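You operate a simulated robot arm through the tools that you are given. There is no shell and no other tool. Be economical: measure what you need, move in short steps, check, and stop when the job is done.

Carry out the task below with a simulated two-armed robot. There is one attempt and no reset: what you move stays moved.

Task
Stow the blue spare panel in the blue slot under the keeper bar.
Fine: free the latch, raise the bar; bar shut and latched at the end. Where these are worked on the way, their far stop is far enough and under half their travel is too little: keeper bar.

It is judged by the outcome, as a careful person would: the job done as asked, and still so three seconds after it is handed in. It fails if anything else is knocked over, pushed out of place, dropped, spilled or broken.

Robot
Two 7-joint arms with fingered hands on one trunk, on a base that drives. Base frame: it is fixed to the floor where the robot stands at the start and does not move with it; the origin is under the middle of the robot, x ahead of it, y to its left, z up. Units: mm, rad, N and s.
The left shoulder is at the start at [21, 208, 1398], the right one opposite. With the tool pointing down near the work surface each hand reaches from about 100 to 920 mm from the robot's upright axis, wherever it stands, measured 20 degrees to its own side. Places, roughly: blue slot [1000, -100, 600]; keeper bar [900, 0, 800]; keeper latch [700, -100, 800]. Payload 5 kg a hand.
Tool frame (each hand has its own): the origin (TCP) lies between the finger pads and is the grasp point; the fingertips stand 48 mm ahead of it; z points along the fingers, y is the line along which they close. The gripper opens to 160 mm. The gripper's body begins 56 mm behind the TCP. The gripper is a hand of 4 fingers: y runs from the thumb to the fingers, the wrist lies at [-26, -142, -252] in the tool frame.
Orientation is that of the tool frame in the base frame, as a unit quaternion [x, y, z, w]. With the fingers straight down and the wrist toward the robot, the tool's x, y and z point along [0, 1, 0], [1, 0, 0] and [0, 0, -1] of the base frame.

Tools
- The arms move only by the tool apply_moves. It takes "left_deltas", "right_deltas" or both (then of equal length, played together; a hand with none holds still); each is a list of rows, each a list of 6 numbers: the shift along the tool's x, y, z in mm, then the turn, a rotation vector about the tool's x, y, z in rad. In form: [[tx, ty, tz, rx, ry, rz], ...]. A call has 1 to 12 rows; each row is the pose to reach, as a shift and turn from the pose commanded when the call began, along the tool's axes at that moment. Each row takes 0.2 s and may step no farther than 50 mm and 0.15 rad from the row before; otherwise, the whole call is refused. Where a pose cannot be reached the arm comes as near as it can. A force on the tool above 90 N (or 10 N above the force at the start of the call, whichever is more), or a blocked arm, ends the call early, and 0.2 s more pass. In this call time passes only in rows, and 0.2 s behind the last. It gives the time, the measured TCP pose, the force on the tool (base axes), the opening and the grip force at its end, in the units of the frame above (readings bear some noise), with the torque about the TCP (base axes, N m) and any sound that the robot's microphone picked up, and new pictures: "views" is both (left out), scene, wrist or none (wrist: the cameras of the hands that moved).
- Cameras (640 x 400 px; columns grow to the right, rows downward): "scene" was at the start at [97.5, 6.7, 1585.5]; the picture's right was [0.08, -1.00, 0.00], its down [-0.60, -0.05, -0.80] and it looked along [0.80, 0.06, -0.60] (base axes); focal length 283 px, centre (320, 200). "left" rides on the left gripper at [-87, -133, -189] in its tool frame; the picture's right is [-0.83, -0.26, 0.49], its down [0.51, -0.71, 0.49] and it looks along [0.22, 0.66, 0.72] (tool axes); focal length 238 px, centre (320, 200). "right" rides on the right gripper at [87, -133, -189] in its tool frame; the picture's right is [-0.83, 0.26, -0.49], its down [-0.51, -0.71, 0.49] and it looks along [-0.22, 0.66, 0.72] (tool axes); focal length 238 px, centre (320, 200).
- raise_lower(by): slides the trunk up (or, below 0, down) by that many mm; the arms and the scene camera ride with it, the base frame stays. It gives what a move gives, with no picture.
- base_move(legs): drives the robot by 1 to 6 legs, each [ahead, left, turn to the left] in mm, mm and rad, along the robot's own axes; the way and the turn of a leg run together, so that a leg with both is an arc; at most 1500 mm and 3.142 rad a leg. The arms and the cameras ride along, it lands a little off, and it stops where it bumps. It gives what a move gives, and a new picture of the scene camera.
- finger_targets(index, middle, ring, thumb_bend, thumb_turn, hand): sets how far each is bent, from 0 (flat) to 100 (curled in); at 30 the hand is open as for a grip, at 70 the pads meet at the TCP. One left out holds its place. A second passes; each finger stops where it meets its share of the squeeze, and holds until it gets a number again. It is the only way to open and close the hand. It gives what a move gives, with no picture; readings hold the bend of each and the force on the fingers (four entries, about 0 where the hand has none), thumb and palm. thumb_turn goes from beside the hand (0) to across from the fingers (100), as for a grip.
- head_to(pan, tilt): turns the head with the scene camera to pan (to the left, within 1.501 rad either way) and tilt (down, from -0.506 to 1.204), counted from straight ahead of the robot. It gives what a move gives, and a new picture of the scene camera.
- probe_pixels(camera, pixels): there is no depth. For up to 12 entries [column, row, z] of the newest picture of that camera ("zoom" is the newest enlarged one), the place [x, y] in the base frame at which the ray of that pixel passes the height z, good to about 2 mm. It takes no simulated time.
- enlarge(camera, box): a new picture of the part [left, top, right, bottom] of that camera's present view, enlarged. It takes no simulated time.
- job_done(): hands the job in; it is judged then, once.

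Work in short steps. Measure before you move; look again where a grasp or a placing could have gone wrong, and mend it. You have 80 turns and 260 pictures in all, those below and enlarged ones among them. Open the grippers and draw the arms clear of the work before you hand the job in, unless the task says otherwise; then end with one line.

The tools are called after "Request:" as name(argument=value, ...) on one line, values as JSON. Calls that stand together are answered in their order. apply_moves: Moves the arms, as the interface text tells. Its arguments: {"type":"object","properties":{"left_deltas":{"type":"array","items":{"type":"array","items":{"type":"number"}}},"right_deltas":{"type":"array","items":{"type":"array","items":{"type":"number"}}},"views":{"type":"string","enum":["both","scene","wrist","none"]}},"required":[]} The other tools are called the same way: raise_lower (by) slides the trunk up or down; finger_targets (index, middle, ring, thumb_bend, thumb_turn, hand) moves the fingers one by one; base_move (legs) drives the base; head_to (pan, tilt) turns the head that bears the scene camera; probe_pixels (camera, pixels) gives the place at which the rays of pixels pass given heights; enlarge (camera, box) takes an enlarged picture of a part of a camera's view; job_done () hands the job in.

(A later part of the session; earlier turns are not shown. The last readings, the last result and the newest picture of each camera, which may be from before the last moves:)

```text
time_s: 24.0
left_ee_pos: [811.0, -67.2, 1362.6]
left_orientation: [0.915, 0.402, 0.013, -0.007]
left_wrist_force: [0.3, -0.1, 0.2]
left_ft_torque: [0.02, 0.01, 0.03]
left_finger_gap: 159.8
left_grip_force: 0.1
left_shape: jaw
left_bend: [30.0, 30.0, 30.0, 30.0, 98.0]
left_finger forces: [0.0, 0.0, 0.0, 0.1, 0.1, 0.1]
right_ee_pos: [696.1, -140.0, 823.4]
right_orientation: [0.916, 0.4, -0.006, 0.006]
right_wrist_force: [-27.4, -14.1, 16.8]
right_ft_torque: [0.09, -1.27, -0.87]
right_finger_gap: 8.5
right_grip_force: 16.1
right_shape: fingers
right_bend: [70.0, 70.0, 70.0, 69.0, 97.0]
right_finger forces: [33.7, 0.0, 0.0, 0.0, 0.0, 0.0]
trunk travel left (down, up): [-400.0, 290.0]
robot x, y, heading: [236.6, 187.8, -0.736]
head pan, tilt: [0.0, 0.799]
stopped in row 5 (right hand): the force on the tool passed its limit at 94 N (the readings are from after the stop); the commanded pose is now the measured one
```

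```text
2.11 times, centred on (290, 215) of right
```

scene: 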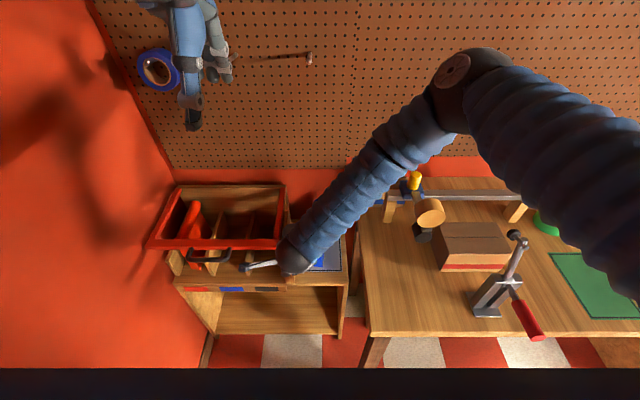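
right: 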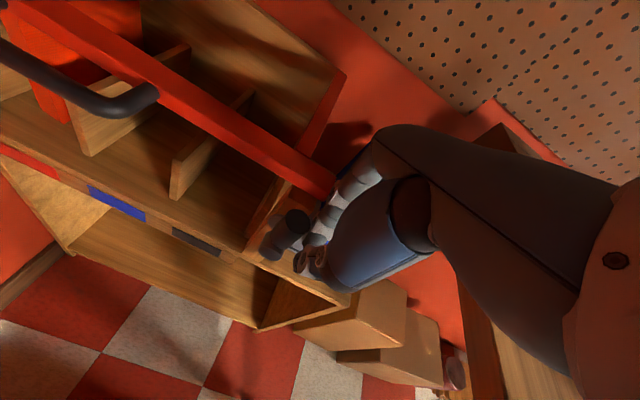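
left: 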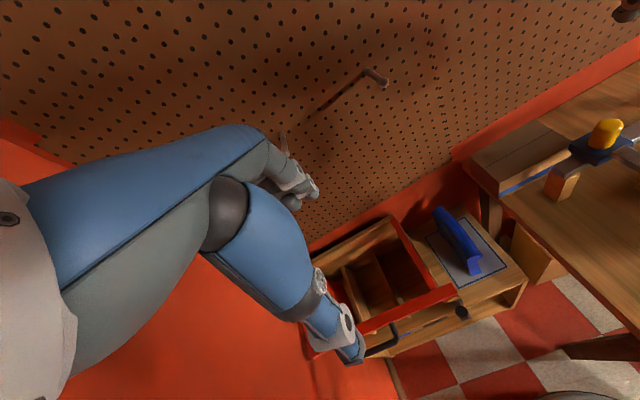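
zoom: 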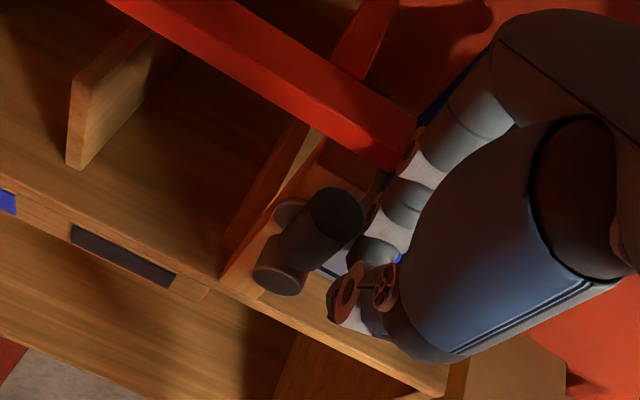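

Pushing left meets a hard stop at 94 N with the lever unmoved, so it should turn to the right. I back off, go up and over to its left side.

Request:
apply_moves(right_deltas=[[-20, 0, 0, 0, 0, 0], [-20, 0, -50, 0, 0, 0], [-20, 0, -90, 0, 0, 0], [30, 0, -90, 0, 0, 0], [80, 0, -90, 0, 0, 0], [125, 0, -90, 0, 0, 0], [125, 0, -45, 0, 0, 0], [125, 0, 0, 0, 0, 0]], views="both")

Request:
enlarge(camera="scene", box=[210, 200, 330, 310])

```text
time_s: 25.8
left_ee_pos: [809.2, -65.1, 1358.5]
left_orientation: [0.916, 0.401, 0.013, -0.008]
left_wrist_force: [0.2, 0.3, -0.5]
left_ft_torque: [-0.01, 0.02, 0.01]
left_finger_gap: 159.9
left_grip_force: 0.1
left_shape: jaw
left_bend: [30.0, 30.0, 30.0, 30.0, 98.0]
left_finger forces: [0.0, 0.0, 0.0, 0.1, 0.0, 0.1]
right_ee_pos: [782.2, -34.5, 834.4]
right_orientation: [0.914, 0.406, -0.001, 0.002]
right_wrist_force: [-30.9, 14.0, 42.6]
right_ft_torque: [-2.12, -0.92, -1.53]
right_finger_gap: 11.4
right_grip_force: 28.1
right_shape: fingers
right_bend: [70.0, 70.0, 70.0, 70.0, 97.0]
right_finger forces: [2.3, 37.1, 17.1, 0.1, 0.0, 0.0]
trunk travel left (down, up): [-400.0, 290.0]
robot x, y, heading: [237.9, 188.2, -0.737]
head pan, tilt: [0.0, 0.799]
stopped in row 8 (right hand): the force on the tool passed its limit at 140 N (the readings are from after the stop); the commanded pose is now the measured one
```

scene: 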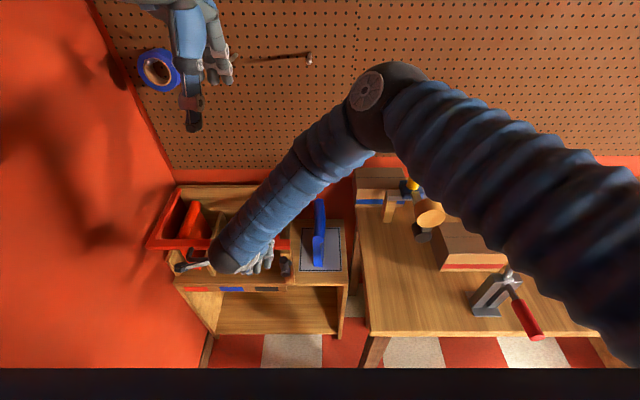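
right: 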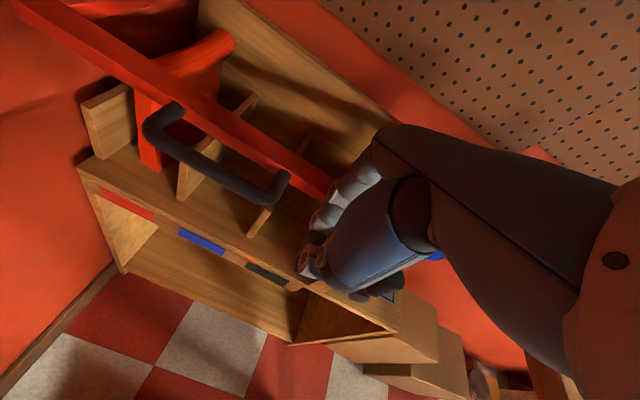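

```text
3.64 times, centred on (270, 255) of scene
```

zoom: 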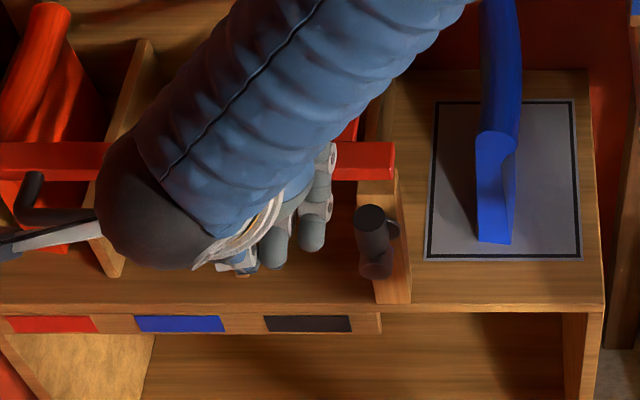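

The knuckles came down onto the red bar (hand at 554 ahead). I lift, come 20 mm nearer, and lower again.

Request:
apply_moves(right_deltas=[[0, 0, -30, 0, 0, 0], [0, -22, -30, 0, 0, 0], [0, -22, 0, 0, 0, 0], [0, -22, 12, 0, 0, 0]], views="none")

Request:
enlarge(camera="scene", box=[210, 200, 330, 310])

Request:
enlarge(camera="left", box=[380, 230, 540, 350])

```text
time_s: 26.8
left_ee_pos: [806.7, -66.1, 1359.4]
left_orientation: [0.916, 0.4, 0.013, -0.009]
left_wrist_force: [0.2, 0.4, 0.4]
left_ft_torque: [0.03, 0.02, 0.0]
left_finger_gap: 160.2
left_grip_force: 0.2
left_shape: jaw
left_bend: [30.0, 30.0, 30.0, 30.0, 98.0]
left_finger forces: [0.0, 0.1, 0.1, 0.1, 0.0, 0.0]
right_ee_pos: [773.0, -22.1, 832.5]
right_orientation: [0.914, 0.406, 0.004, 0.011]
right_wrist_force: [-21.9, 6.7, 35.2]
right_ft_torque: [-2.15, -1.56, -0.89]
right_finger_gap: 12.6
right_grip_force: 20.7
right_shape: fingers
right_bend: [70.0, 70.0, 70.0, 70.0, 97.0]
right_finger forces: [0.0, 41.4, 0.0, 0.0, 0.1, 0.0]
trunk travel left (down, up): [-400.0, 290.0]
robot x, y, heading: [234.5, 187.1, -0.731]
head pan, tilt: [0.0, 0.799]
stopped in row 4 (right hand): the force on the tool passed its limit at 109 N (the readings are from after the stop); the commanded pose is now the measured one
```

```text
3.64 times, centred on (270, 255) of scene
```

zoom: 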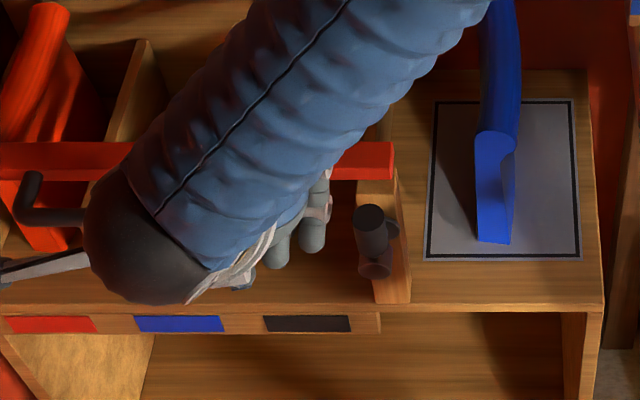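

```text
3.33 times, centred on (460, 290) of left
```

zoom: 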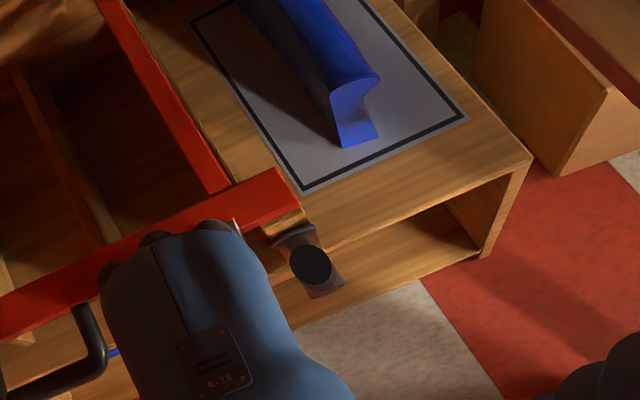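

The knuckles still meet the bar. I lift, lean the hand (fingertips forward, knuckles back) by 0.5 rad, then lower in front of the bar.

Request:
apply_moves(right_deltas=[[0, -20, -30, -0.12, 0, 0], [0, -40, -40, -0.25, 0, 0], [0, -40, -40, -0.38, 0, 0], [0, -40, -40, -0.5, 0, 0], [0, -20, -20, -0.5, 0, 0], [0, 0, 0, -0.5, 0, 0]], views="wrist")

Request:
enlarge(camera="scene", box=[210, 200, 330, 310])

Request:
enlarge(camera="left", box=[380, 230, 540, 350])

```text
time_s: 28.2
left_ee_pos: [808.8, -65.6, 1358.8]
left_orientation: [0.916, 0.402, 0.01, -0.009]
left_wrist_force: [-0.3, -0.1, 1.4]
left_ft_torque: [-0.03, 0.0, -0.02]
left_finger_gap: 159.7
left_grip_force: 0.1
left_shape: jaw
left_bend: [30.0, 30.0, 30.0, 30.0, 98.0]
left_finger forces: [0.1, 0.1, 0.0, 0.0, 0.0, 0.0]
right_ee_pos: [773.7, -22.1, 828.2]
right_orientation: [0.883, 0.392, 0.105, 0.236]
right_wrist_force: [0.9, 0.7, 0.2]
right_ft_torque: [-0.02, -0.04, -0.02]
right_finger_gap: 12.4
right_grip_force: 0.1
right_shape: fingers
right_bend: [70.0, 70.0, 70.0, 70.0, 97.0]
right_finger forces: [0.0, 0.2, 0.0, 0.0, 0.0, 0.0]
trunk travel left (down, up): [-400.0, 290.0]
robot x, y, heading: [237.4, 191.0, -0.734]
head pan, tilt: [0.0, 0.799]
```

right: 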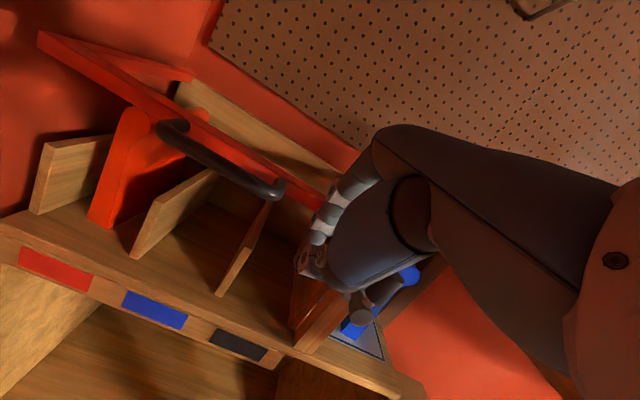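

```text
3.64 times, centred on (270, 255) of scene
```

zoom: 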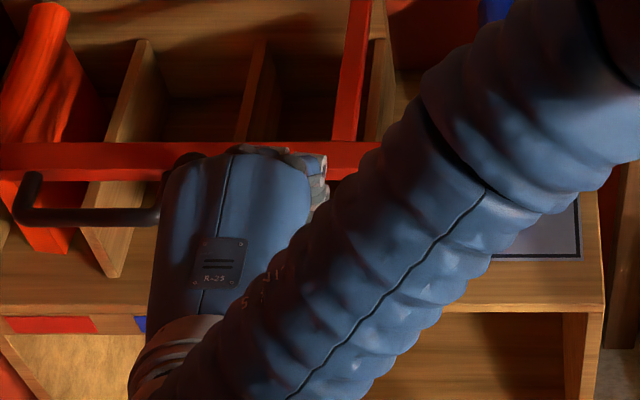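

```text
3.33 times, centred on (460, 290) of left
```

zoom: 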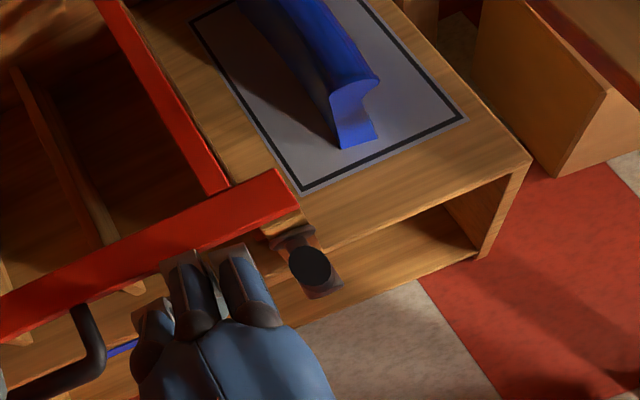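

Now free of contact, with the fingers left of the lever. I push to the right in small steps.

Request:
apply_moves(right_deltas=[[-15, 0, 0, 0, 0, 0], [-30, 0, 0, 0, 0, 0], [-40, 0, 0, 0, 0, 0], [-50, 0, 0, 0, 0, 0], [-60, 0, 0, 0, 0, 0], [-70, 0, 0, 0, 0, 0]], views="none")

Request:
enlarge(camera="left", box=[380, 230, 540, 350])

Request:
enlarge(camera="right", box=[220, 150, 460, 370])

```text
time_s: 29.6
left_ee_pos: [809.5, -66.6, 1358.2]
left_orientation: [0.916, 0.402, 0.012, -0.009]
left_wrist_force: [-0.8, -0.7, 0.1]
left_ft_torque: [0.01, -0.03, -0.02]
left_finger_gap: 160.2
left_grip_force: 0.0
left_shape: jaw
left_bend: [30.0, 30.0, 30.0, 30.0, 98.0]
left_finger forces: [0.0, 0.0, 0.1, 0.0, 0.1, 0.0]
right_ee_pos: [727.9, -73.4, 828.7]
right_orientation: [0.883, 0.392, 0.104, 0.236]
right_wrist_force: [0.6, -0.2, -0.2]
right_ft_torque: [0.02, -0.05, 0.08]
right_finger_gap: 12.5
right_grip_force: 0.9
right_shape: fingers
right_bend: [70.0, 70.0, 69.0, 70.0, 97.0]
right_finger forces: [0.1, 0.0, 1.3, 0.1, 0.0, 0.0]
trunk travel left (down, up): [-400.0, 290.0]
robot x, y, heading: [235.8, 187.6, -0.74]
head pan, tilt: [0.0, 0.799]
```

```text
3.33 times, centred on (460, 290) of left
```

zoom: 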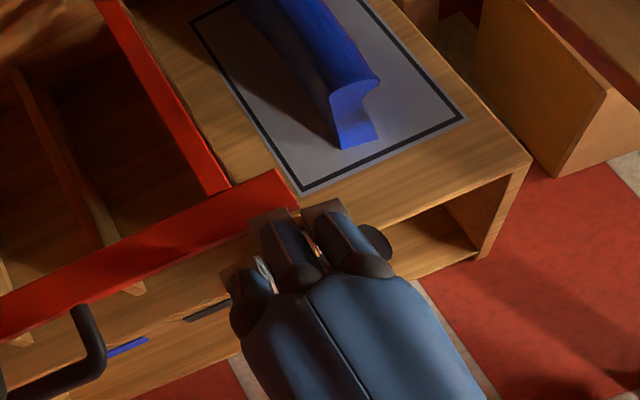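

```text
1.82 times, centred on (340, 260) of right
```

zoom: 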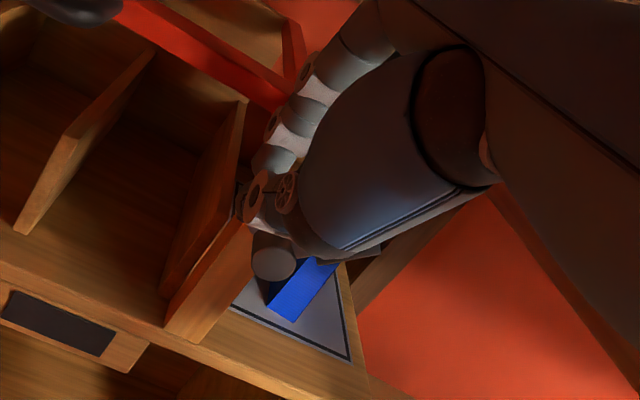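

The lever swings right easily (head now at (375,240) in the left zoom). I push on to the right and slightly down to the end of its travel.

Request:
apply_moves(right_deltas=[[-15, -3, 5, 0, 0, 0], [-30, -6, 10, 0, 0, 0], [-42, -8, 14, 0, 0, 0], [-52, -8, 14, 0, 0, 0]], views="none")

Request:
enlarge(camera="left", box=[380, 230, 540, 350])

Request:
enlarge(camera="scene", box=[240, 200, 340, 310])

```text
time_s: 30.6
left_ee_pos: [809.2, -65.6, 1359.0]
left_orientation: [0.915, 0.402, 0.01, -0.01]
left_wrist_force: [-0.2, 0.3, 0.2]
left_ft_torque: [-0.01, -0.02, 0.0]
left_finger_gap: 159.9
left_grip_force: 0.0
left_shape: jaw
left_bend: [30.0, 30.0, 30.0, 30.0, 98.0]
left_finger forces: [0.0, 0.0, 0.2, 0.0, 0.0, 0.0]
right_ee_pos: [690.3, -114.8, 814.5]
right_orientation: [0.883, 0.391, 0.105, 0.236]
right_wrist_force: [0.3, -1.3, 0.8]
right_ft_torque: [-0.06, -0.01, 0.04]
right_finger_gap: 12.7
right_grip_force: 1.0
right_shape: fingers
right_bend: [70.0, 69.0, 70.0, 70.0, 97.0]
right_finger forces: [0.1, 1.1, 0.1, 0.0, 0.0, 0.0]
trunk travel left (down, up): [-400.0, 290.0]
robot x, y, heading: [234.5, 188.4, -0.735]
head pan, tilt: [0.0, 0.799]
```

```text
3.33 times, centred on (460, 290) of left
```

zoom: 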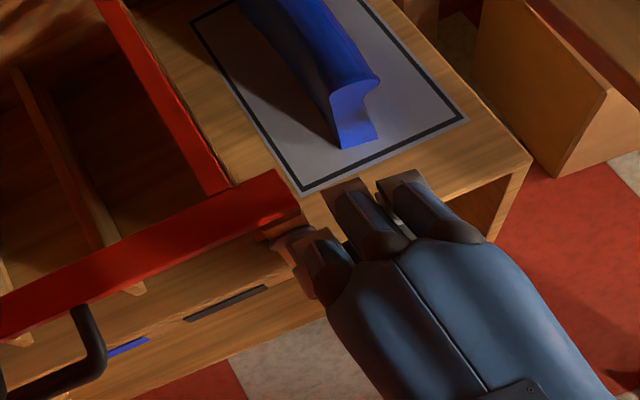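

```text
3.64 times, centred on (290, 255) of scene
```

zoom: 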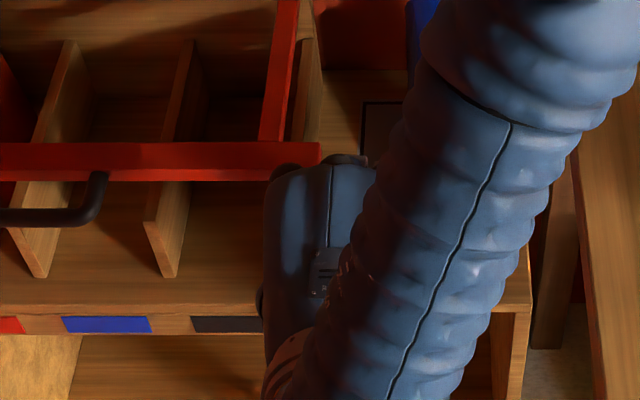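

The lever lies under the hand now. I lift the right hand away up and to the right, and look.

Request:
apply_moves(right_deltas=[[0, 12, -44, 0, 0, 0], [0, 30, -88, 0, 0, 0], [-30, 50, -125, 0.1, 0, 0], [-70, 70, -150, 0.2, 0, 0], [-110, 90, -175, 0.3, 0, 0], [-155, 105, -195, 0.4, 0, 0], [-200, 115, -215, 0.5, 0, 0], [-245, 115, -235, 0.5, 0, 0], [-290, 115, -250, 0.5, 0, 0], [-335, 115, -265, 0.5, 0, 0]], views="scene")

Request:
enlarge(camera="scene", box=[210, 200, 330, 310])

Request:
enlarge(camera="left", box=[380, 230, 540, 350])

```text
refused: row 3 steps farther than a row can; nothing moved
```

```text
3.64 times, centred on (270, 255) of scene
```

zoom: 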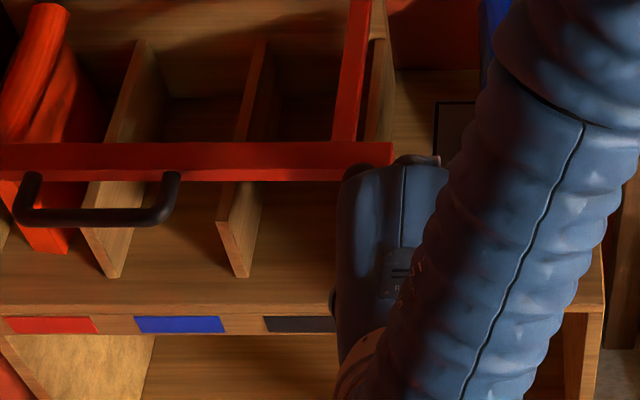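

```text
3.33 times, centred on (460, 290) of left
```

zoom: 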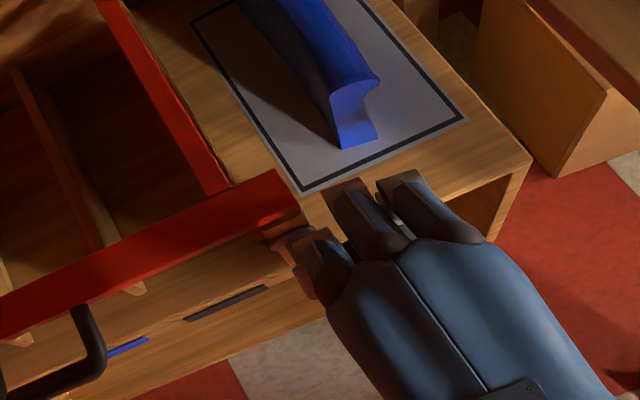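

A step was too long; I retry with shorter steps.

Request:
apply_moves(right_deltas=[[0, 10, -44, 0, 0, 0], [0, 28, -84, 0, 0, 0], [-20, 45, -118, 0.1, 0, 0], [-55, 60, -145, 0.2, 0, 0], [-95, 70, -165, 0.3, 0, 0], [-135, 80, -185, 0.4, 0, 0], [-175, 90, -205, 0.5, 0, 0], [-215, 90, -225, 0.5, 0, 0], [-255, 90, -245, 0.5, 0, 0], [-295, 90, -265, 0.5, 0, 0]], views="scene")

Request:
enlarge(camera="scene", box=[210, 200, 330, 310])

Request:
enlarge(camera="left", box=[380, 230, 540, 350])

```text
time_s: 32.8
left_ee_pos: [810.5, -66.3, 1357.2]
left_orientation: [0.915, 0.402, 0.011, -0.01]
left_wrist_force: [0.2, 0.9, -0.3]
left_ft_torque: [-0.01, 0.09, -0.03]
left_finger_gap: 160.1
left_grip_force: 0.0
left_shape: jaw
left_bend: [30.0, 30.0, 30.0, 30.0, 98.0]
left_finger forces: [0.1, 0.1, 0.0, 0.0, 0.1, 0.0]
right_ee_pos: [456.0, -297.4, 1088.4]
right_orientation: [0.914, 0.407, 0.004, 0.007]
right_wrist_force: [2.1, 0.8, -0.2]
right_ft_torque: [-0.05, 0.06, 0.02]
right_finger_gap: 12.5
right_grip_force: 0.0
right_shape: fingers
right_bend: [70.0, 70.0, 70.0, 70.0, 98.0]
right_finger forces: [0.0, 0.0, 0.0, 0.0, 0.0, 0.0]
trunk travel left (down, up): [-400.0, 290.0]
robot x, y, heading: [237.9, 185.6, -0.732]
head pan, tilt: [0.0, 0.799]
```

scene: 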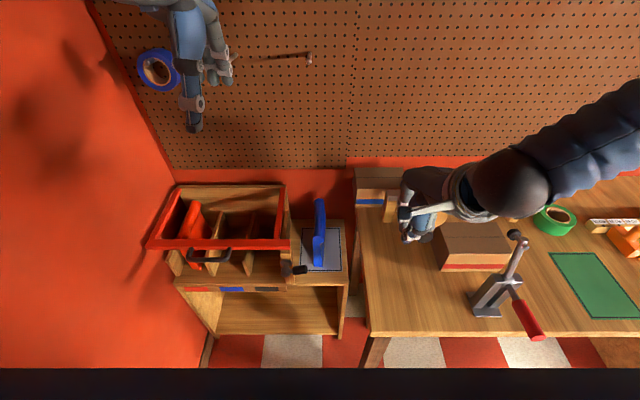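

```text
3.64 times, centred on (270, 255) of scene
```

zoom: 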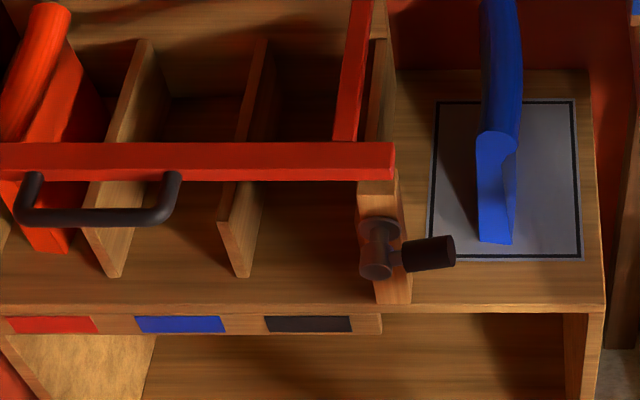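

```text
3.33 times, centred on (460, 290) of left
```

zoom: 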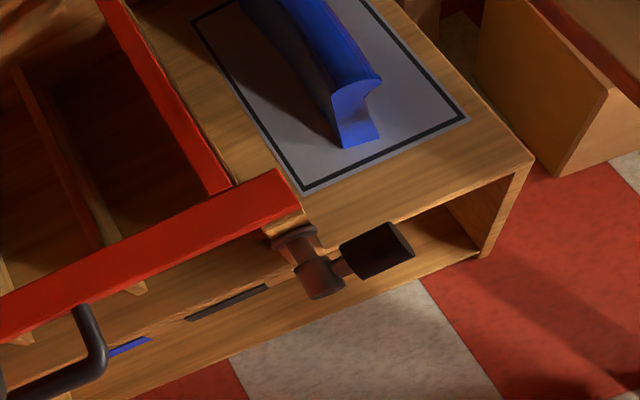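

The lever is now turned right and level: the latch is free. To lift the bar I shall use the left hand flat, as a lifting plate under the bar between the handle and the post; I flatten it and tilt it first in free space.

Request:
finger_targets(hand="left", index=0, middle=0, ring=0, thumb_bend=0, thumb_turn=0)

Request:
apply_moves(left_deltas=[[0, -30, 0, -0.13, 0, 0], [0, -60, 20, -0.26, 0, 0], [0, -90, 50, -0.39, 0, 0], [0, -120, 85, -0.52, 0, 0], [0, -145, 125, -0.65, 0, 0], [0, -155, 170, -0.785, 0, 0], [0, -155, 215, -0.785, 0, 0], [0, -155, 260, -0.785, 0, 0], [0, -155, 305, -0.785, 0, 0], [0, -155, 350, -0.785, 0, 0], [0, -155, 395, -0.785, 0, 0], [0, -155, 440, -0.785, 0, 0]], views="both")

Request:
enlarge(camera="scene", box=[160, 180, 360, 330])

```text
time_s: 33.8
left_ee_pos: [809.2, -66.5, 1358.5]
left_orientation: [0.916, 0.402, 0.011, -0.01]
left_wrist_force: [-0.3, 0.1, 0.1]
left_ft_torque: [0.0, -0.01, 0.0]
left_finger_gap: 276.9
left_grip_force: 0.1
left_shape: fingers
left_bend: [0.0, 0.0, 0.0, 0.0, 0.0]
left_finger forces: [0.1, 0.0, 0.0, 0.1, 0.1, 0.0]
right_ee_pos: [454.5, -297.9, 1088.1]
right_orientation: [0.914, 0.405, 0.004, 0.007]
right_wrist_force: [1.0, 0.5, 0.2]
right_ft_torque: [0.01, -0.01, -0.02]
right_finger_gap: 12.5
right_grip_force: 0.1
right_shape: fingers
right_bend: [70.0, 70.0, 70.0, 70.0, 98.0]
right_finger forces: [0.1, 0.0, 0.0, 0.0, 0.0, 0.0]
trunk travel left (down, up): [-400.0, 290.0]
robot x, y, heading: [234.9, 190.6, -0.739]
head pan, tilt: [0.0, 0.799]
```

```text
time_s: 36.6
left_ee_pos: [701.5, -10.4, 921.7]
left_orientation: [0.865, 0.328, 0.142, 0.351]
left_wrist_force: [-0.9, 0.7, 0.4]
left_ft_torque: [-0.01, -0.02, 0.01]
left_finger_gap: 277.3
left_grip_force: 0.2
left_shape: fingers
left_bend: [0.0, 0.0, 0.0, 0.0, 0.0]
left_finger forces: [0.1, 0.0, 0.0, 0.0, 0.0, 0.0]
left hand out of reach, approached as far as the arm can: row 3, 4, 5, 6, 7, 8, 9
right_ee_pos: [438.1, -326.5, 1089.5]
right_orientation: [0.929, 0.369, 0.004, 0.008]
right_wrist_force: [-7.9, 13.1, 9.3]
right_ft_torque: [-0.35, -0.14, -0.14]
right_finger_gap: 12.6
right_grip_force: 8.6
right_shape: fingers
right_bend: [70.0, 71.0, 70.0, 70.0, 97.0]
right_finger forces: [0.0, 15.6, 0.5, 0.0, 0.0, 0.0]
trunk travel left (down, up): [-400.0, 290.0]
robot x, y, heading: [259.1, 168.8, -0.817]
head pan, tilt: [0.0, 0.799]
stopped in row 12 (left hand): the arm was blocked; the commanded pose is now the measured one
```

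scene: 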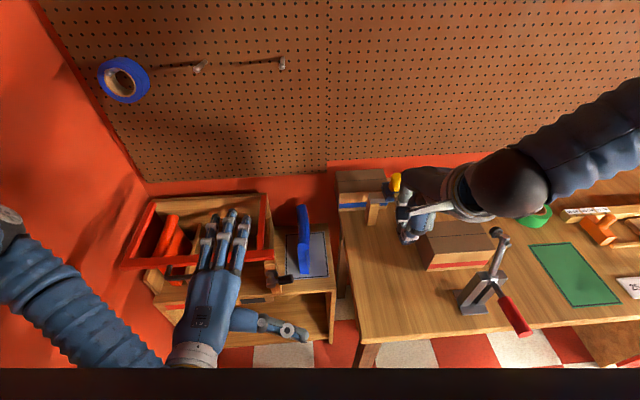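
left: 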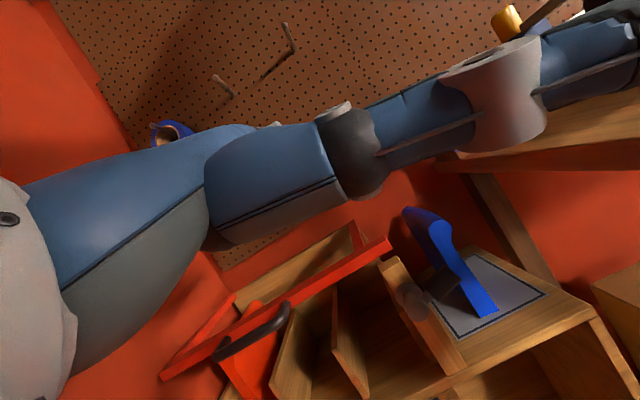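

```text
2.67 times, centred on (260, 255) of scene
```

zoom: 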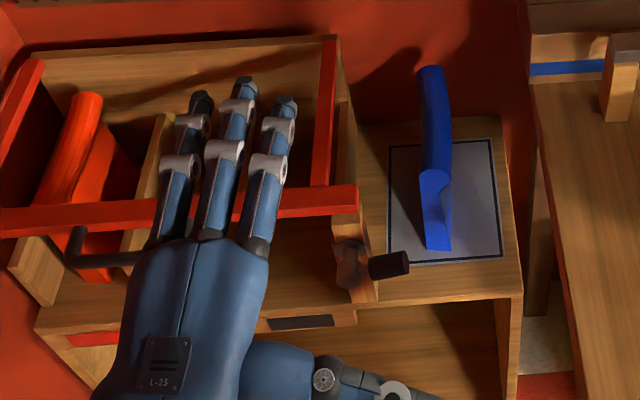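

The robot was pushed round (heading now -0.817), probably by the left elbow meeting the wall, and the right hand's middle finger touches something. I look at the right hand first.

Request:
enlarge(camera="scene", box=[330, 150, 510, 290])

Request:
enlarge(camera="right", box=[0, 0, 640, 400])

Request:
head_to(pan=0.9, tilt=0.6)

```text
2.86 times, centred on (420, 220) of scene
```

zoom: 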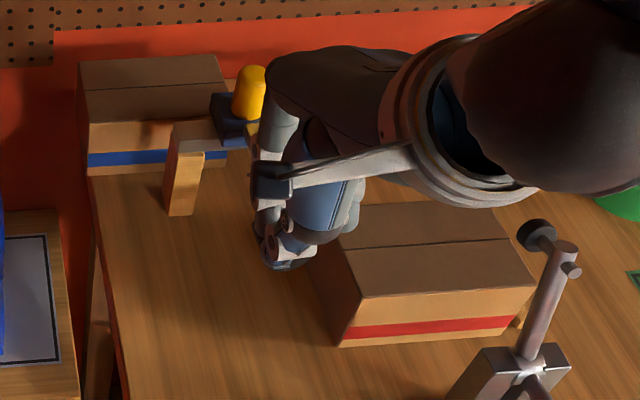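

```text
1.00 times, centred on (320, 200) of right (not enlarged: the box is as wide or as high as the picture)
```

zoom: 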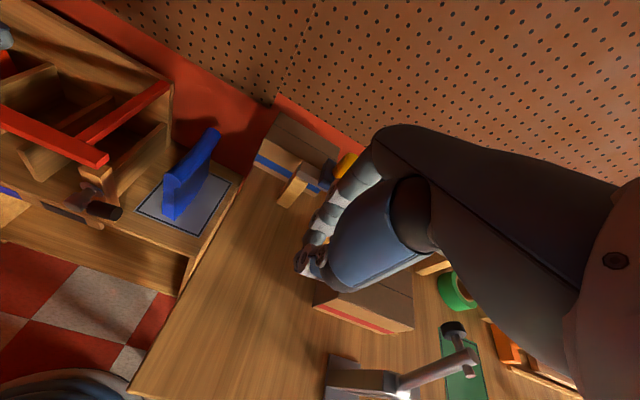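

```text
time_s: 37.8
left_ee_pos: [701.4, -11.8, 921.2]
left_orientation: [0.865, 0.33, 0.144, 0.349]
left_wrist_force: [-0.6, -0.1, -0.2]
left_ft_torque: [-0.03, 0.03, -0.02]
left_finger_gap: 277.3
left_grip_force: 0.0
left_shape: fingers
left_bend: [0.0, 0.0, 0.0, 0.0, 0.0]
left_finger forces: [0.0, 0.0, 0.1, 0.0, 0.0, 0.0]
right_ee_pos: [440.1, -332.5, 1087.4]
right_orientation: [0.929, 0.369, 0.005, 0.007]
right_wrist_force: [-13.8, 12.8, 22.1]
right_ft_torque: [-0.87, -0.01, -0.6]
right_finger_gap: 12.5
right_grip_force: 14.1
right_shape: fingers
right_bend: [70.0, 71.0, 70.0, 70.0, 97.0]
right_finger forces: [0.0, 19.9, 8.1, 0.0, 0.1, 0.0]
trunk travel left (down, up): [-400.0, 290.0]
robot x, y, heading: [258.6, 169.0, -0.817]
head pan, tilt: [0.901, 0.6]
```

scene: 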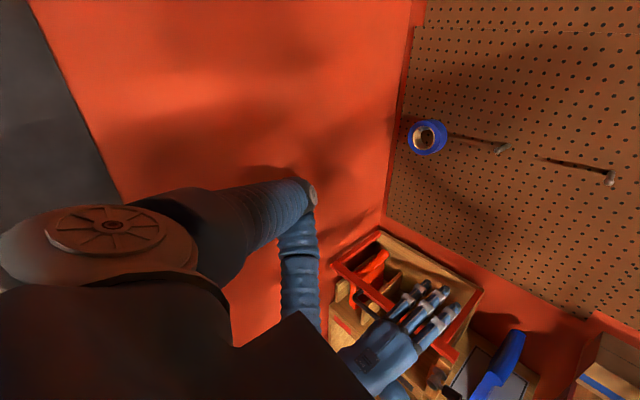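

The left elbow is against the orange wall, which turned the base, and so the right fingers came over the tool with the wooden disc. I lift the right hand straight up off it.

Request:
apply_moves(right_deltas=[[0, 0, -30, 0, 0, 0], [0, 0, -70, 0, 0, 0], [0, -20, -110, 0, 0, 0], [0, -50, -150, 0, 0, 0], [0, -80, -180, 0, 0, 0]], views="none")

Request:
head_to(pan=-0.1, tilt=0.8)

Request:
enlarge(camera="scene", box=[300, 130, 480, 290])

```text
time_s: 39.0
left_ee_pos: [702.3, -9.9, 920.5]
left_orientation: [0.866, 0.329, 0.143, 0.349]
left_wrist_force: [-0.8, -0.2, 0.3]
left_ft_torque: [-0.03, 0.01, -0.02]
left_finger_gap: 277.4
left_grip_force: 0.1
left_shape: fingers
left_bend: [0.0, 0.0, 0.0, 0.0, 0.0]
left_finger forces: [0.0, 0.0, 0.0, 0.0, 0.1, 0.0]
right_ee_pos: [425.4, -299.4, 1291.6]
right_orientation: [0.929, 0.37, 0.003, 0.005]
right_wrist_force: [-0.8, -0.1, -1.0]
right_ft_torque: [-0.04, -0.07, 0.01]
right_finger_gap: 12.5
right_grip_force: 0.2
right_shape: fingers
right_bend: [70.0, 70.0, 70.0, 70.0, 97.0]
right_finger forces: [0.1, 0.0, 0.0, 0.0, 0.1, 0.1]
right hand out of reach, approached as far as the arm can: row 1, 2, 3, 4, 5
trunk travel left (down, up): [-400.0, 290.0]
robot x, y, heading: [256.8, 167.8, -0.815]
head pan, tilt: [0.901, 0.6]
```

```text
time_s: 40.3
left_ee_pos: [702.8, -10.1, 920.6]
left_orientation: [0.866, 0.329, 0.144, 0.349]
left_wrist_force: [1.2, 0.0, 0.1]
left_ft_torque: [0.04, 0.0, 0.0]
left_finger_gap: 277.2
left_grip_force: 0.1
left_shape: fingers
left_bend: [0.0, 0.0, 0.0, 0.0, 0.0]
left_finger forces: [0.1, 0.0, 0.1, 0.0, 0.0, 0.0]
right_ee_pos: [426.9, -297.6, 1291.7]
right_orientation: [0.929, 0.37, 0.003, 0.004]
right_wrist_force: [0.6, -0.4, 0.4]
right_ft_torque: [-0.05, 0.0, 0.01]
right_finger_gap: 12.5
right_grip_force: 0.1
right_shape: fingers
right_bend: [70.0, 70.0, 70.0, 70.0, 97.0]
right_finger forces: [0.0, 0.0, 0.0, 0.1, 0.0, 0.0]
trunk travel left (down, up): [-400.0, 290.0]
robot x, y, heading: [260.0, 169.4, -0.812]
head pan, tilt: [-0.099, 0.799]
```

scene: 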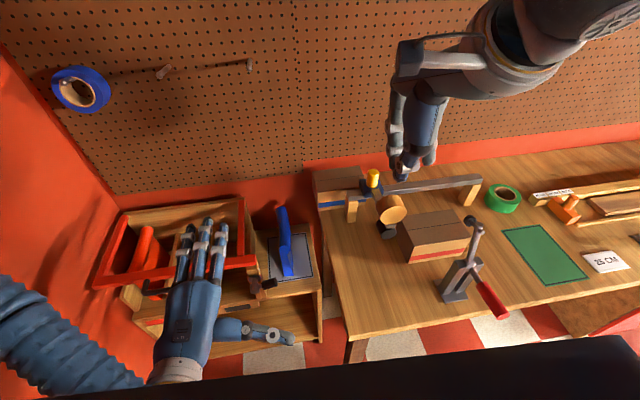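

```text
2.50 times, centred on (390, 210) of scene
```

zoom: 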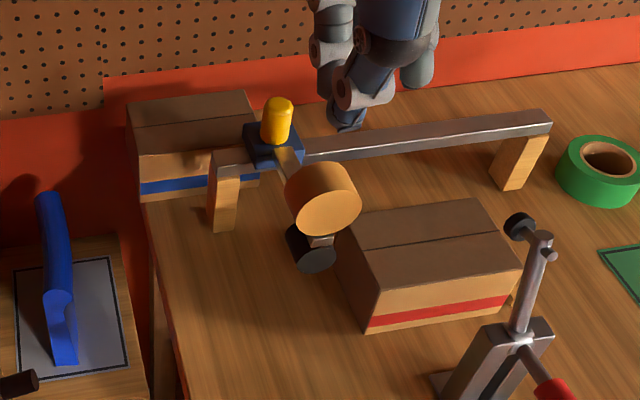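

The gantry tool stands as before. I drive the robot right, away from the wall, and turn back square.

Request:
base_move(legs=[[0, -130, 0], [20, 0, 0.083]])

```text
time_s: 40.9
left_ee_pos: [701.0, -11.8, 920.0]
left_orientation: [0.866, 0.328, 0.14, 0.351]
left_wrist_force: [0.0, 0.3, -0.4]
left_ft_torque: [0.01, 0.01, 0.0]
left_finger_gap: 277.3
left_grip_force: 0.1
left_shape: fingers
left_bend: [0.0, 0.0, 0.0, 0.0, 0.0]
left_finger forces: [0.0, 0.0, 0.1, 0.0, 0.0, 0.0]
right_ee_pos: [425.4, -297.0, 1293.3]
right_orientation: [0.93, 0.368, 0.001, 0.006]
right_wrist_force: [-0.2, 0.9, 0.4]
right_ft_torque: [-0.03, -0.02, -0.03]
right_finger_gap: 12.5
right_grip_force: 0.1
right_shape: fingers
right_bend: [70.0, 70.0, 70.0, 70.0, 97.0]
right_finger forces: [0.0, 0.0, 0.0, 0.1, 0.0, 0.0]
trunk travel left (down, up): [-400.0, 290.0]
robot x, y, heading: [254.5, 173.3, -0.815]
head pan, tilt: [-0.099, 0.799]
stopped in leg 1: the robot was blocked; the commanded pose is now the measured one
```

scene: 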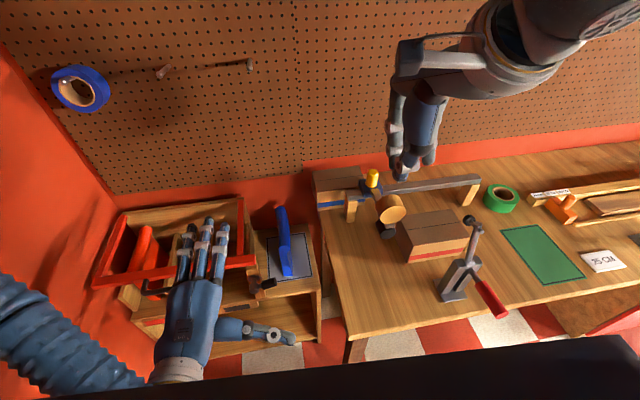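

Blocked to the right as well, perhaps by the table at the front right corner. I try backing off a little, then right.

Request:
base_move(legs=[[-60, 0, 0], [0, -100, 0]])

```text
time_s: 42.1
left_ee_pos: [652.0, 28.0, 918.8]
left_orientation: [0.867, 0.325, 0.137, 0.352]
left_wrist_force: [-0.4, -0.6, 0.0]
left_ft_torque: [-0.02, -0.04, 0.04]
left_finger_gap: 277.5
left_grip_force: 0.0
left_shape: fingers
left_bend: [0.0, 0.0, 0.0, 0.0, 0.0]
left_finger forces: [0.0, 0.0, 0.0, 0.0, 0.1, 0.0]
right_ee_pos: [382.0, -253.3, 1293.2]
right_orientation: [0.93, 0.367, 0.001, 0.007]
right_wrist_force: [-1.2, 0.4, 0.6]
right_ft_torque: [-0.01, -0.02, -0.07]
right_finger_gap: 12.6
right_grip_force: 0.1
right_shape: fingers
right_bend: [70.0, 70.0, 70.0, 70.0, 97.0]
right_finger forces: [0.1, 0.1, 0.0, 0.1, 0.1, 0.0]
trunk travel left (down, up): [-400.0, 290.0]
robot x, y, heading: [213.2, 212.0, -0.823]
head pan, tilt: [-0.099, 0.799]
stopped in leg 2: the robot was blocked; the commanded pose is now the measured one
```

scene: 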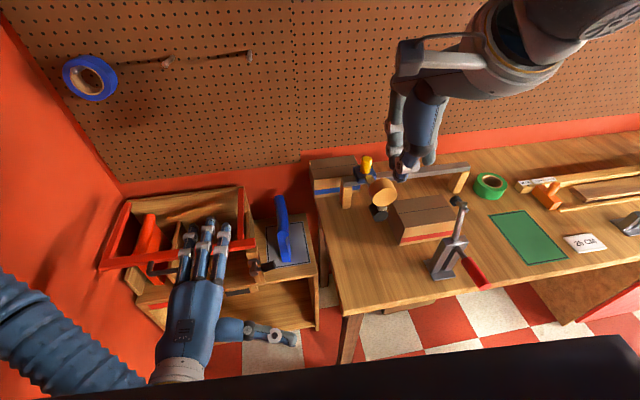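

Still blocked to the right. I look right and down to see what the base meets there.

Request:
head_to(pan=-1.5, tilt=0.95)

Request:
head_to(pan=1.4, tilt=0.45)

```text
time_s: 43.6
left_ee_pos: [653.5, 28.7, 920.4]
left_orientation: [0.867, 0.325, 0.138, 0.352]
left_wrist_force: [0.1, -0.6, 0.5]
left_ft_torque: [-0.03, 0.0, 0.0]
left_finger_gap: 277.5
left_grip_force: 0.0
left_shape: fingers
left_bend: [0.0, 0.0, 0.0, 0.0, 0.0]
left_finger forces: [0.0, 0.0, 0.0, 0.0, 0.0, 0.0]
right_ee_pos: [380.7, -252.9, 1292.4]
right_orientation: [0.93, 0.366, 0.001, 0.006]
right_wrist_force: [-0.6, 0.1, -0.1]
right_ft_torque: [0.03, 0.0, 0.0]
right_finger_gap: 12.5
right_grip_force: 0.1
right_shape: fingers
right_bend: [70.0, 70.0, 70.0, 70.0, 97.0]
right_finger forces: [0.1, 0.0, 0.0, 0.1, 0.0, 0.0]
trunk travel left (down, up): [-400.0, 290.0]
robot x, y, heading: [214.0, 213.3, -0.828]
head pan, tilt: [-1.499, 0.949]
```

scene: 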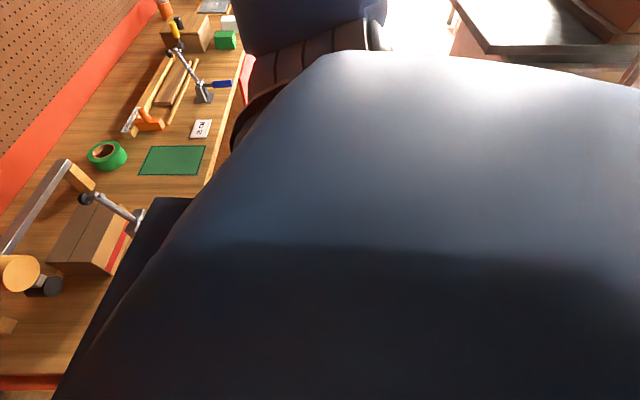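

```text
time_s: 46.2
left_ee_pos: [654.3, 28.3, 920.4]
left_orientation: [0.867, 0.325, 0.138, 0.351]
left_wrist_force: [-0.5, 0.0, 0.3]
left_ft_torque: [0.0, 0.0, 0.01]
left_finger_gap: 277.3
left_grip_force: 0.1
left_shape: fingers
left_bend: [0.0, 0.0, 0.0, 0.0, 0.0]
left_finger forces: [0.0, 0.1, 0.1, 0.0, 0.0, 0.0]
right_ee_pos: [381.3, -254.2, 1293.1]
right_orientation: [0.93, 0.367, 0.0, 0.006]
right_wrist_force: [0.3, -0.8, 0.1]
right_ft_torque: [0.01, 0.01, -0.02]
right_finger_gap: 12.7
right_grip_force: 0.1
right_shape: fingers
right_bend: [70.0, 70.0, 70.0, 70.0, 97.0]
right_finger forces: [0.0, 0.0, 0.0, 0.0, 0.0, 0.0]
trunk travel left (down, up): [-400.0, 290.0]
robot x, y, heading: [218.5, 212.2, -0.821]
head pan, tilt: [1.4, 0.45]
```

scene: 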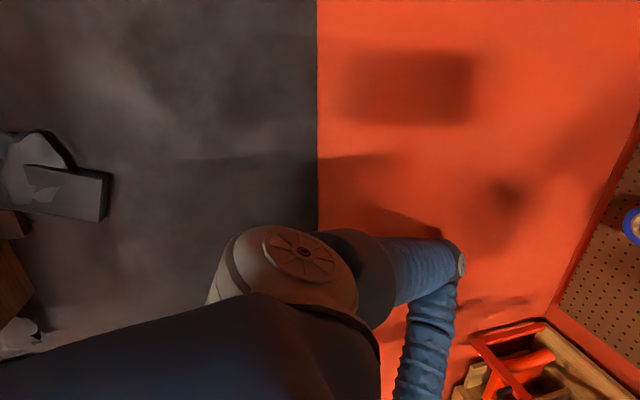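

The left elbow hangs near the orange wall. I try turning back to square first, which could also free the base.

Request:
base_move(legs=[[0, 0, 0.09]])

Request:
base_move(legs=[[0, -80, 0]])

```text
time_s: 46.9
left_ee_pos: [652.4, 26.7, 922.0]
left_orientation: [0.867, 0.324, 0.134, 0.354]
left_wrist_force: [0.1, 1.1, -0.1]
left_ft_torque: [-0.02, -0.02, 0.0]
left_finger_gap: 277.3
left_grip_force: 0.0
left_shape: fingers
left_bend: [0.0, 0.0, 0.0, 0.0, 0.0]
left_finger forces: [0.0, 0.0, 0.0, 0.1, 0.0, 0.0]
right_ee_pos: [388.0, -250.4, 1293.5]
right_orientation: [0.928, 0.373, -0.001, 0.006]
right_wrist_force: [-0.7, 1.1, 0.9]
right_ft_torque: [-0.16, -0.02, -0.01]
right_finger_gap: 12.6
right_grip_force: 0.0
right_shape: fingers
right_bend: [70.0, 70.0, 70.0, 70.0, 97.0]
right_finger forces: [0.0, 0.1, 0.1, 0.0, 0.1, 0.1]
trunk travel left (down, up): [-400.0, 290.0]
robot x, y, heading: [213.3, 211.1, -0.813]
head pan, tilt: [1.4, 0.45]
stopped in leg 1: the robot was blocked; the commanded pose is now the measured one
```

scene: 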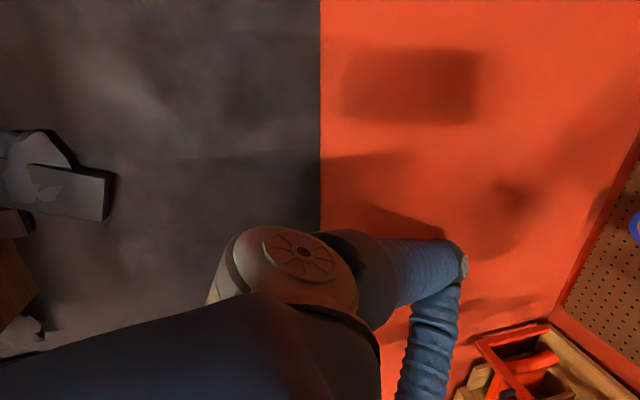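

```text
time_s: 48.0
left_ee_pos: [595.6, -26.1, 921.6]
left_orientation: [0.866, 0.327, 0.135, 0.353]
left_wrist_force: [-1.3, -0.9, 0.1]
left_ft_torque: [0.12, -0.04, 0.14]
left_finger_gap: 277.2
left_grip_force: 0.1
left_shape: fingers
left_bend: [0.0, 0.0, 0.0, 0.0, 0.0]
left_finger forces: [0.0, 0.1, 0.0, 0.0, 0.0, 0.2]
right_ee_pos: [332.1, -306.2, 1292.1]
right_orientation: [0.928, 0.373, -0.001, 0.006]
right_wrist_force: [-0.8, -0.8, -0.4]
right_ft_torque: [0.15, -0.15, 0.04]
right_finger_gap: 12.6
right_grip_force: 0.2
right_shape: fingers
right_bend: [70.0, 70.0, 70.0, 70.0, 97.0]
right_finger forces: [0.1, 0.0, 0.0, 0.0, 0.1, 0.0]
trunk travel left (down, up): [-400.0, 290.0]
robot x, y, heading: [156.0, 155.9, -0.808]
head pan, tilt: [1.4, 0.45]
```

scene: 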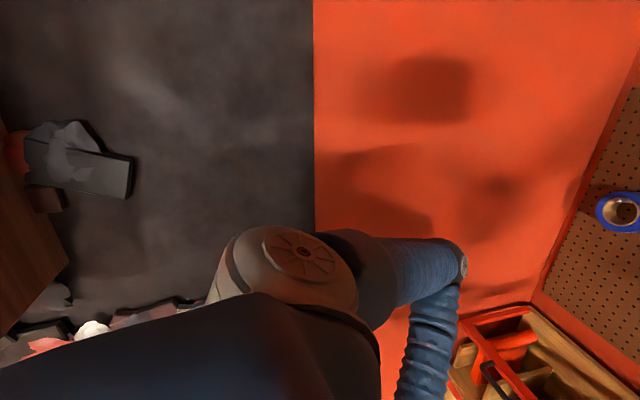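

That freed it: the earlier stops were the elbow. Now I turn back square and go ahead a little.

Request:
base_move(legs=[[0, 0, 0.08], [70, 0, 0]])

Request:
head_to(pan=0.15, tilt=0.8)

```text
time_s: 49.5
left_ee_pos: [663.7, -36.6, 918.8]
left_orientation: [0.853, 0.361, 0.148, 0.348]
left_wrist_force: [0.6, -0.8, -0.2]
left_ft_torque: [0.03, 0.08, -0.05]
left_finger_gap: 277.5
left_grip_force: 0.0
left_shape: fingers
left_bend: [0.0, 0.0, 0.0, 0.0, 0.0]
left_finger forces: [0.1, 0.0, 0.1, 0.0, 0.0, 0.1]
right_ee_pos: [424.1, -337.4, 1292.7]
right_orientation: [0.913, 0.409, -0.002, 0.004]
right_wrist_force: [0.8, -2.8, -1.3]
right_ft_torque: [0.16, 0.14, 0.03]
right_finger_gap: 12.4
right_grip_force: 0.0
right_shape: fingers
right_bend: [70.0, 70.0, 70.0, 70.0, 97.0]
right_finger forces: [0.0, 0.0, 0.0, 0.0, 0.0, 0.1]
trunk travel left (down, up): [-400.0, 290.0]
robot x, y, heading: [206.9, 113.3, -0.731]
head pan, tilt: [1.4, 0.45]
```

scene: 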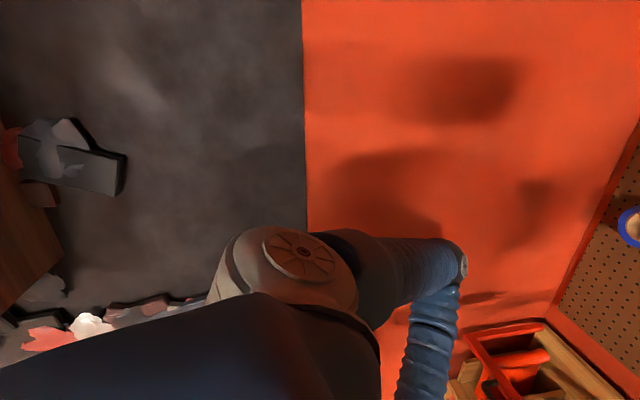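

```text
time_s: 50.9
left_ee_pos: [662.2, -34.3, 920.2]
left_orientation: [0.853, 0.361, 0.148, 0.347]
left_wrist_force: [0.8, 0.6, 0.5]
left_ft_torque: [0.02, 0.03, 0.06]
left_finger_gap: 277.4
left_grip_force: 0.2
left_shape: fingers
left_bend: [0.0, 0.0, 0.0, 0.0, 0.0]
left_finger forces: [0.0, 0.0, 0.1, 0.1, 0.0, 0.1]
right_ee_pos: [421.4, -334.7, 1293.1]
right_orientation: [0.912, 0.41, -0.001, 0.006]
right_wrist_force: [-0.5, 0.0, 0.8]
right_ft_torque: [-0.02, 0.02, 0.01]
right_finger_gap: 12.6
right_grip_force: 0.0
right_shape: fingers
right_bend: [70.0, 70.0, 70.0, 70.0, 97.0]
right_finger forces: [0.0, 0.0, 0.1, 0.0, 0.1, 0.0]
trunk travel left (down, up): [-400.0, 290.0]
robot x, y, heading: [205.9, 108.0, -0.729]
head pan, tilt: [0.15, 0.799]
```

scene: 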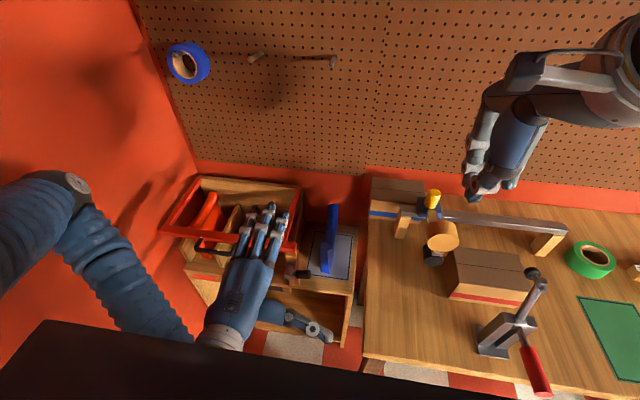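

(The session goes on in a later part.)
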